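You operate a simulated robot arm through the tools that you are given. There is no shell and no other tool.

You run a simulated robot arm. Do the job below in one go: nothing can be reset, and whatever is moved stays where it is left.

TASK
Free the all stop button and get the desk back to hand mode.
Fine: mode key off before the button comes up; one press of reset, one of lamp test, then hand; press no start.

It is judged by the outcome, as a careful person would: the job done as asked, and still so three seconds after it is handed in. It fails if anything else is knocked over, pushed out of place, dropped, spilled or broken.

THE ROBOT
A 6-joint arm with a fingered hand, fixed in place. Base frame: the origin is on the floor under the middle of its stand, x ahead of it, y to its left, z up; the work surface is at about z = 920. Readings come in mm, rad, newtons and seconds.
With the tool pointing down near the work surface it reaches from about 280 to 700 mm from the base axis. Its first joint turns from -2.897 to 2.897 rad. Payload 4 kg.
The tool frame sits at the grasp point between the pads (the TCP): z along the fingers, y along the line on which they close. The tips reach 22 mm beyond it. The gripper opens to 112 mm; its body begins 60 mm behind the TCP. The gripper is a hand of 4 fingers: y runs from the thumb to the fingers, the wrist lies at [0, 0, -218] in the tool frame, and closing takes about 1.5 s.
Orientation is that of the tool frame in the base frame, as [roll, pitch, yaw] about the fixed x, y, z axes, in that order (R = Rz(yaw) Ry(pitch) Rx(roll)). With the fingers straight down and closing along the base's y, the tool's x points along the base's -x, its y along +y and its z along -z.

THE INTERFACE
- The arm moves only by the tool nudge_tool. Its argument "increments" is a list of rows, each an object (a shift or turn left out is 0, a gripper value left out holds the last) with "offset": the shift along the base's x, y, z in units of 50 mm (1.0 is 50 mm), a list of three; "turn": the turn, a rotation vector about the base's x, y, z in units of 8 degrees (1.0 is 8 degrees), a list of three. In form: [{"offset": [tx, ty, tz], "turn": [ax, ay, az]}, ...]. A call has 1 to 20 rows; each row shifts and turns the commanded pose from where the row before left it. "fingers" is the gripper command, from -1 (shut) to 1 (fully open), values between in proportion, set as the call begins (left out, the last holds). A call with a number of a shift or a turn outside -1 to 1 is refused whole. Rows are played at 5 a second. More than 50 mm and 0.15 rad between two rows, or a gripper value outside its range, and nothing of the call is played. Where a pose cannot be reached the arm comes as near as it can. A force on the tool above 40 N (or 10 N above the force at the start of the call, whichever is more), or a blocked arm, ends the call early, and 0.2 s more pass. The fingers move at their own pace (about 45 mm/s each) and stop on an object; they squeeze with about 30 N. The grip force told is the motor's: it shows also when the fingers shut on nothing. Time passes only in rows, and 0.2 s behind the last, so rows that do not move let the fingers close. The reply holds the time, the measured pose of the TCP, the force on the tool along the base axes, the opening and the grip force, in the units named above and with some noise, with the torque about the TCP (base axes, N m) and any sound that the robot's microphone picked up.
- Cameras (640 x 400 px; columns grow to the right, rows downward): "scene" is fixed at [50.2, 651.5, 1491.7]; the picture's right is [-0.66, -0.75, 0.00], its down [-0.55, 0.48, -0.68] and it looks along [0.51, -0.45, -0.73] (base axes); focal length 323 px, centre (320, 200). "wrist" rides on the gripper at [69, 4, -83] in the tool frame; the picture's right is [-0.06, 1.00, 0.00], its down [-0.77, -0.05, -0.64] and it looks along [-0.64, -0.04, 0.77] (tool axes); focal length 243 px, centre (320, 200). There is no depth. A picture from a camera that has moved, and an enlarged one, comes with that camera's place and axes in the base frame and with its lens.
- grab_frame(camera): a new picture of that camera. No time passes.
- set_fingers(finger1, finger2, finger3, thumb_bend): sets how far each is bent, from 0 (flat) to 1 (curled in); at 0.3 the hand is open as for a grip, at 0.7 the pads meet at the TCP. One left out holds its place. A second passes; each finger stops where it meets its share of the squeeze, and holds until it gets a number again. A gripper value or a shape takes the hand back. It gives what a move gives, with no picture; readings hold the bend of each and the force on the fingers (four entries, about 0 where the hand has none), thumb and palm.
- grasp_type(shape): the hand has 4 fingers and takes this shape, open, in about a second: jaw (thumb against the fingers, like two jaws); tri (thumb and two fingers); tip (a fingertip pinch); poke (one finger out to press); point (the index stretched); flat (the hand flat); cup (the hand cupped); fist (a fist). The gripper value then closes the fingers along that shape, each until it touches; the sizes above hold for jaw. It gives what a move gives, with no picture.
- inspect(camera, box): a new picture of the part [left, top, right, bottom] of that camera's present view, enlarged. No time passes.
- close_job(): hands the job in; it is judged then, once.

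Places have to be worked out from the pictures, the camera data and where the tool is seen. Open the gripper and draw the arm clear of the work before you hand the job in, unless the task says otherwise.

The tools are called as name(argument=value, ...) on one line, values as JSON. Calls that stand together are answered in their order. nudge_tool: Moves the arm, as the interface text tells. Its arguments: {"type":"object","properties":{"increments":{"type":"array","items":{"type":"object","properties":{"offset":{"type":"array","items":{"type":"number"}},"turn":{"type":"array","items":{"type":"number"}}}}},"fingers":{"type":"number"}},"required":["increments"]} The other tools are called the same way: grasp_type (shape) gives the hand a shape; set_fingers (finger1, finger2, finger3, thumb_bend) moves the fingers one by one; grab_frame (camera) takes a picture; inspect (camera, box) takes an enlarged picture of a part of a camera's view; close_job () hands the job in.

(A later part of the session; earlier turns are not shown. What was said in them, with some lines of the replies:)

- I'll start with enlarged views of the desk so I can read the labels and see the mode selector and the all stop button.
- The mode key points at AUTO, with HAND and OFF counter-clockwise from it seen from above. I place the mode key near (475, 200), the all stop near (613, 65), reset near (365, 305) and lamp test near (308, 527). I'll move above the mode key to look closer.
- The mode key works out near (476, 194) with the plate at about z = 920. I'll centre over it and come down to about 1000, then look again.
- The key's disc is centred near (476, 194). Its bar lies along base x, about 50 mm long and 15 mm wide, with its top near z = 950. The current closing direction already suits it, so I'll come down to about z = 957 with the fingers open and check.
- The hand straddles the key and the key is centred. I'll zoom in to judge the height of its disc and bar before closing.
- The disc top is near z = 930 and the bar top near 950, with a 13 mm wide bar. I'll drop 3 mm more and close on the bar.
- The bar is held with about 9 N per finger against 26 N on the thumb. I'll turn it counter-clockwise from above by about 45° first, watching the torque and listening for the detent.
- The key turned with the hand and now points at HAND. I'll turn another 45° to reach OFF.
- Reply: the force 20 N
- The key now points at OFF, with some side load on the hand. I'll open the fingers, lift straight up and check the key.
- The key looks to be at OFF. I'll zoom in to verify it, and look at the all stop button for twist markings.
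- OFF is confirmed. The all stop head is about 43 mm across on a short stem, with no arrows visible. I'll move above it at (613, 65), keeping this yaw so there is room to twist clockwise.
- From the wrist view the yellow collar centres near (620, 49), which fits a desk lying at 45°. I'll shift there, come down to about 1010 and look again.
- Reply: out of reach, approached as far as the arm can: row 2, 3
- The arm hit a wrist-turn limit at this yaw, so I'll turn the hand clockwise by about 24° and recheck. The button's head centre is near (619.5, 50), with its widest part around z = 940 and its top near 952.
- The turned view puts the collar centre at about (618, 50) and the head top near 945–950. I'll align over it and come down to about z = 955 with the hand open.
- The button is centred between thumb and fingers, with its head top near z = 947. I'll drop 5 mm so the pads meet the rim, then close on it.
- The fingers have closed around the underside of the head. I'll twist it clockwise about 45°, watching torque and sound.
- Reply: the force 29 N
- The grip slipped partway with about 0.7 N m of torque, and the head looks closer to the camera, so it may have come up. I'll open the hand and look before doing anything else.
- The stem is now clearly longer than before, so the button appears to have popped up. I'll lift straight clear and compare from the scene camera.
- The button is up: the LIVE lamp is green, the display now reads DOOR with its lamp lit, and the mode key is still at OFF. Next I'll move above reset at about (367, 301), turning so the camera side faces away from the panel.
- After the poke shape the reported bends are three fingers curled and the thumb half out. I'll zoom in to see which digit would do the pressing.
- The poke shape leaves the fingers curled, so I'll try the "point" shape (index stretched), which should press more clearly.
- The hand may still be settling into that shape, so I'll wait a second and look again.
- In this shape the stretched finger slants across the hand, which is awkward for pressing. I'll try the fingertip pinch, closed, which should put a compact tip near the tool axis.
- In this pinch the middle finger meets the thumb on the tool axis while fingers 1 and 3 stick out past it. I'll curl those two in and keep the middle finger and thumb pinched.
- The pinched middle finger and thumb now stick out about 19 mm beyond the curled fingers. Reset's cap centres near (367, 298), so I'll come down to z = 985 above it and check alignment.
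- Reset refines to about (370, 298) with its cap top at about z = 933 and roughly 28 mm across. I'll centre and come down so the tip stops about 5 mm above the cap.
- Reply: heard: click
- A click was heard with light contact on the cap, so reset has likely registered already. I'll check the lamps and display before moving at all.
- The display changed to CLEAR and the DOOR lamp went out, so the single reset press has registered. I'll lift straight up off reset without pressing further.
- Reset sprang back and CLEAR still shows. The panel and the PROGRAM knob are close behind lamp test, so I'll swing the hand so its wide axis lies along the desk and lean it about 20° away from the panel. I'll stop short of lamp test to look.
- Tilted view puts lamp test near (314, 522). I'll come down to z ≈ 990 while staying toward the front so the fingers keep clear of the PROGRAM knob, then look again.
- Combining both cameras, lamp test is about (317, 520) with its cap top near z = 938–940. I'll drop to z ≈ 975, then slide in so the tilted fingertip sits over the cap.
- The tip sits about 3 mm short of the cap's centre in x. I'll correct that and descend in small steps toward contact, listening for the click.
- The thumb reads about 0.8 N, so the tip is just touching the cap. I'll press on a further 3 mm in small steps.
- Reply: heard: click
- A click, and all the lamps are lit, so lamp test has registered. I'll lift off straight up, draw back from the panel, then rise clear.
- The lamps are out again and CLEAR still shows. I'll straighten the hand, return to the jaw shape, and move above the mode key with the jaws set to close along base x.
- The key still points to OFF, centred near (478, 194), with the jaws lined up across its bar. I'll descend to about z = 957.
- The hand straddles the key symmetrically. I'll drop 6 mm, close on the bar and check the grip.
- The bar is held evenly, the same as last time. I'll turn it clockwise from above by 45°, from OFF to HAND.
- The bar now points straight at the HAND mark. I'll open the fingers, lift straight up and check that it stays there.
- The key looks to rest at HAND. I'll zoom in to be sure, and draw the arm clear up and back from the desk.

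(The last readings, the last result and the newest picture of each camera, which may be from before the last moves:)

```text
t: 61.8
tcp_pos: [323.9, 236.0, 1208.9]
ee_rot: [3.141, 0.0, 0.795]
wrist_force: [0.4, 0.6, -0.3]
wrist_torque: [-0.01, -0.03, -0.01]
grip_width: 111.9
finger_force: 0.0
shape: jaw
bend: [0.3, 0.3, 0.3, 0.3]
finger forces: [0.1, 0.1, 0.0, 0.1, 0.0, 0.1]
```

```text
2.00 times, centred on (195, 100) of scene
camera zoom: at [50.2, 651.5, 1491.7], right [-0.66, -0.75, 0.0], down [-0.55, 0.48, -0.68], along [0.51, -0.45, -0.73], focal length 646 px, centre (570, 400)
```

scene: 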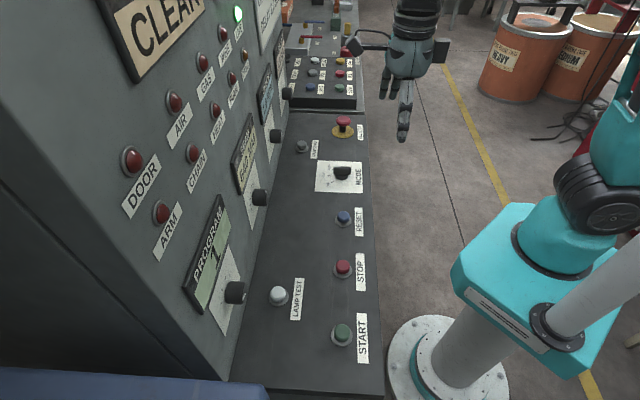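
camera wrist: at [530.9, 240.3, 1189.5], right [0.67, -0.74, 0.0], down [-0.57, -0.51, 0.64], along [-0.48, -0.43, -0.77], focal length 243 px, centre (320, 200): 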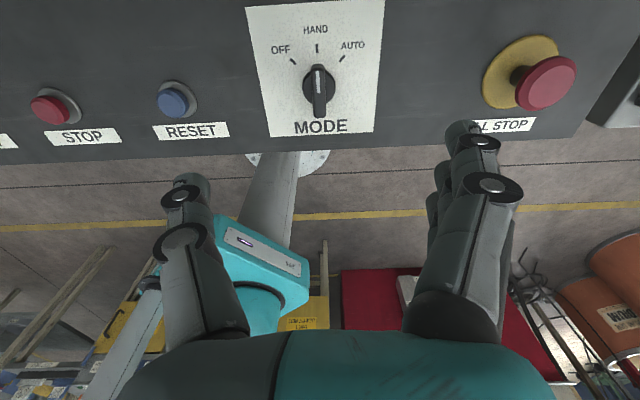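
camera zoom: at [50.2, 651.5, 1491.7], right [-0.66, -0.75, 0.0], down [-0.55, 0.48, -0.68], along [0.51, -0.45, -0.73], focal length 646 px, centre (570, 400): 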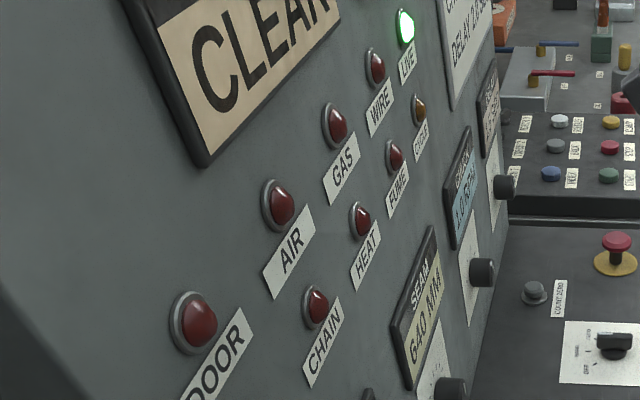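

The key rests on HAND, the all stop is up, the display reads CLEAR and LIVE is lit. Before handing in, I'll glance at the placard at the top of the panel in case it carries a note.

inspect(camera="scene", box=[225, 0, 305, 60])

inspect(camera="scene", box=[180, 190, 390, 370])

```text
6.67 times, centred on (265, 30) of scene
camera zoom: at [50.2, 651.5, 1491.7], right [-0.66, -0.75, 0.0], down [-0.55, 0.48, -0.68], along [0.51, -0.45, -0.73], focal length 2152 px, centre (687, 1333)
```

zoom: 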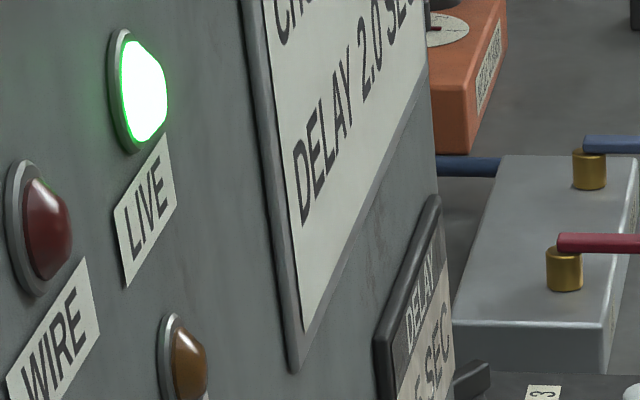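

```text
2.22 times, centred on (285, 280) of scene
camera zoom: at [50.2, 651.5, 1491.7], right [-0.66, -0.75, 0.0], down [-0.55, 0.48, -0.68], along [0.51, -0.45, -0.73], focal length 717 px, centre (398, 22)
```

zoom: 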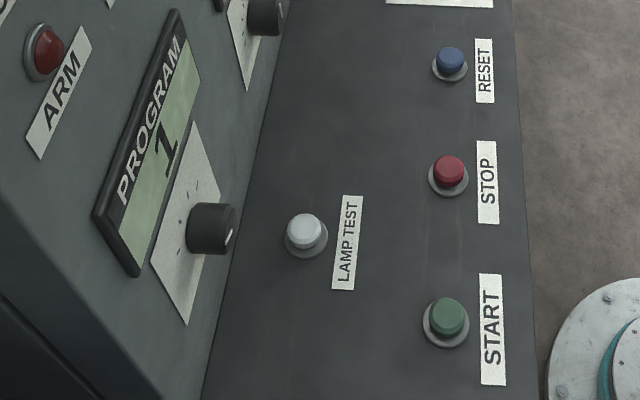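

The placard is a settings sheet with no bearing on this task. All the buttons are up and undisturbed, the key is at HAND, and the hand is open and clear, so I'm handing in.

close_job()

```text
The job is handed in.
```

The all stop button is free and the desk is back in hand mode. I've handed the job in.

1. **Mode key to OFF:** I turned it from AUTO to OFF before touching the all stop, and it was still at OFF after the button came up.
2. **All stop:** I twisted it clockwise. My grip slipped partway, but the button came up, and the LIVE lamp lit with a DOOR fault showing.
3. **Reset:** I pressed it once. The DOOR fault cleared and the display changed to CLEAR.
4. **Lamp test:** I pressed it once. All the lamps lit and went out again on release.
5. **Mode key to HAND:** It stayed on the HAND mark after I let go.

I did not press START. Nothing else on the desk looked moved in the last pictures. The hand is open and clear of the desk.
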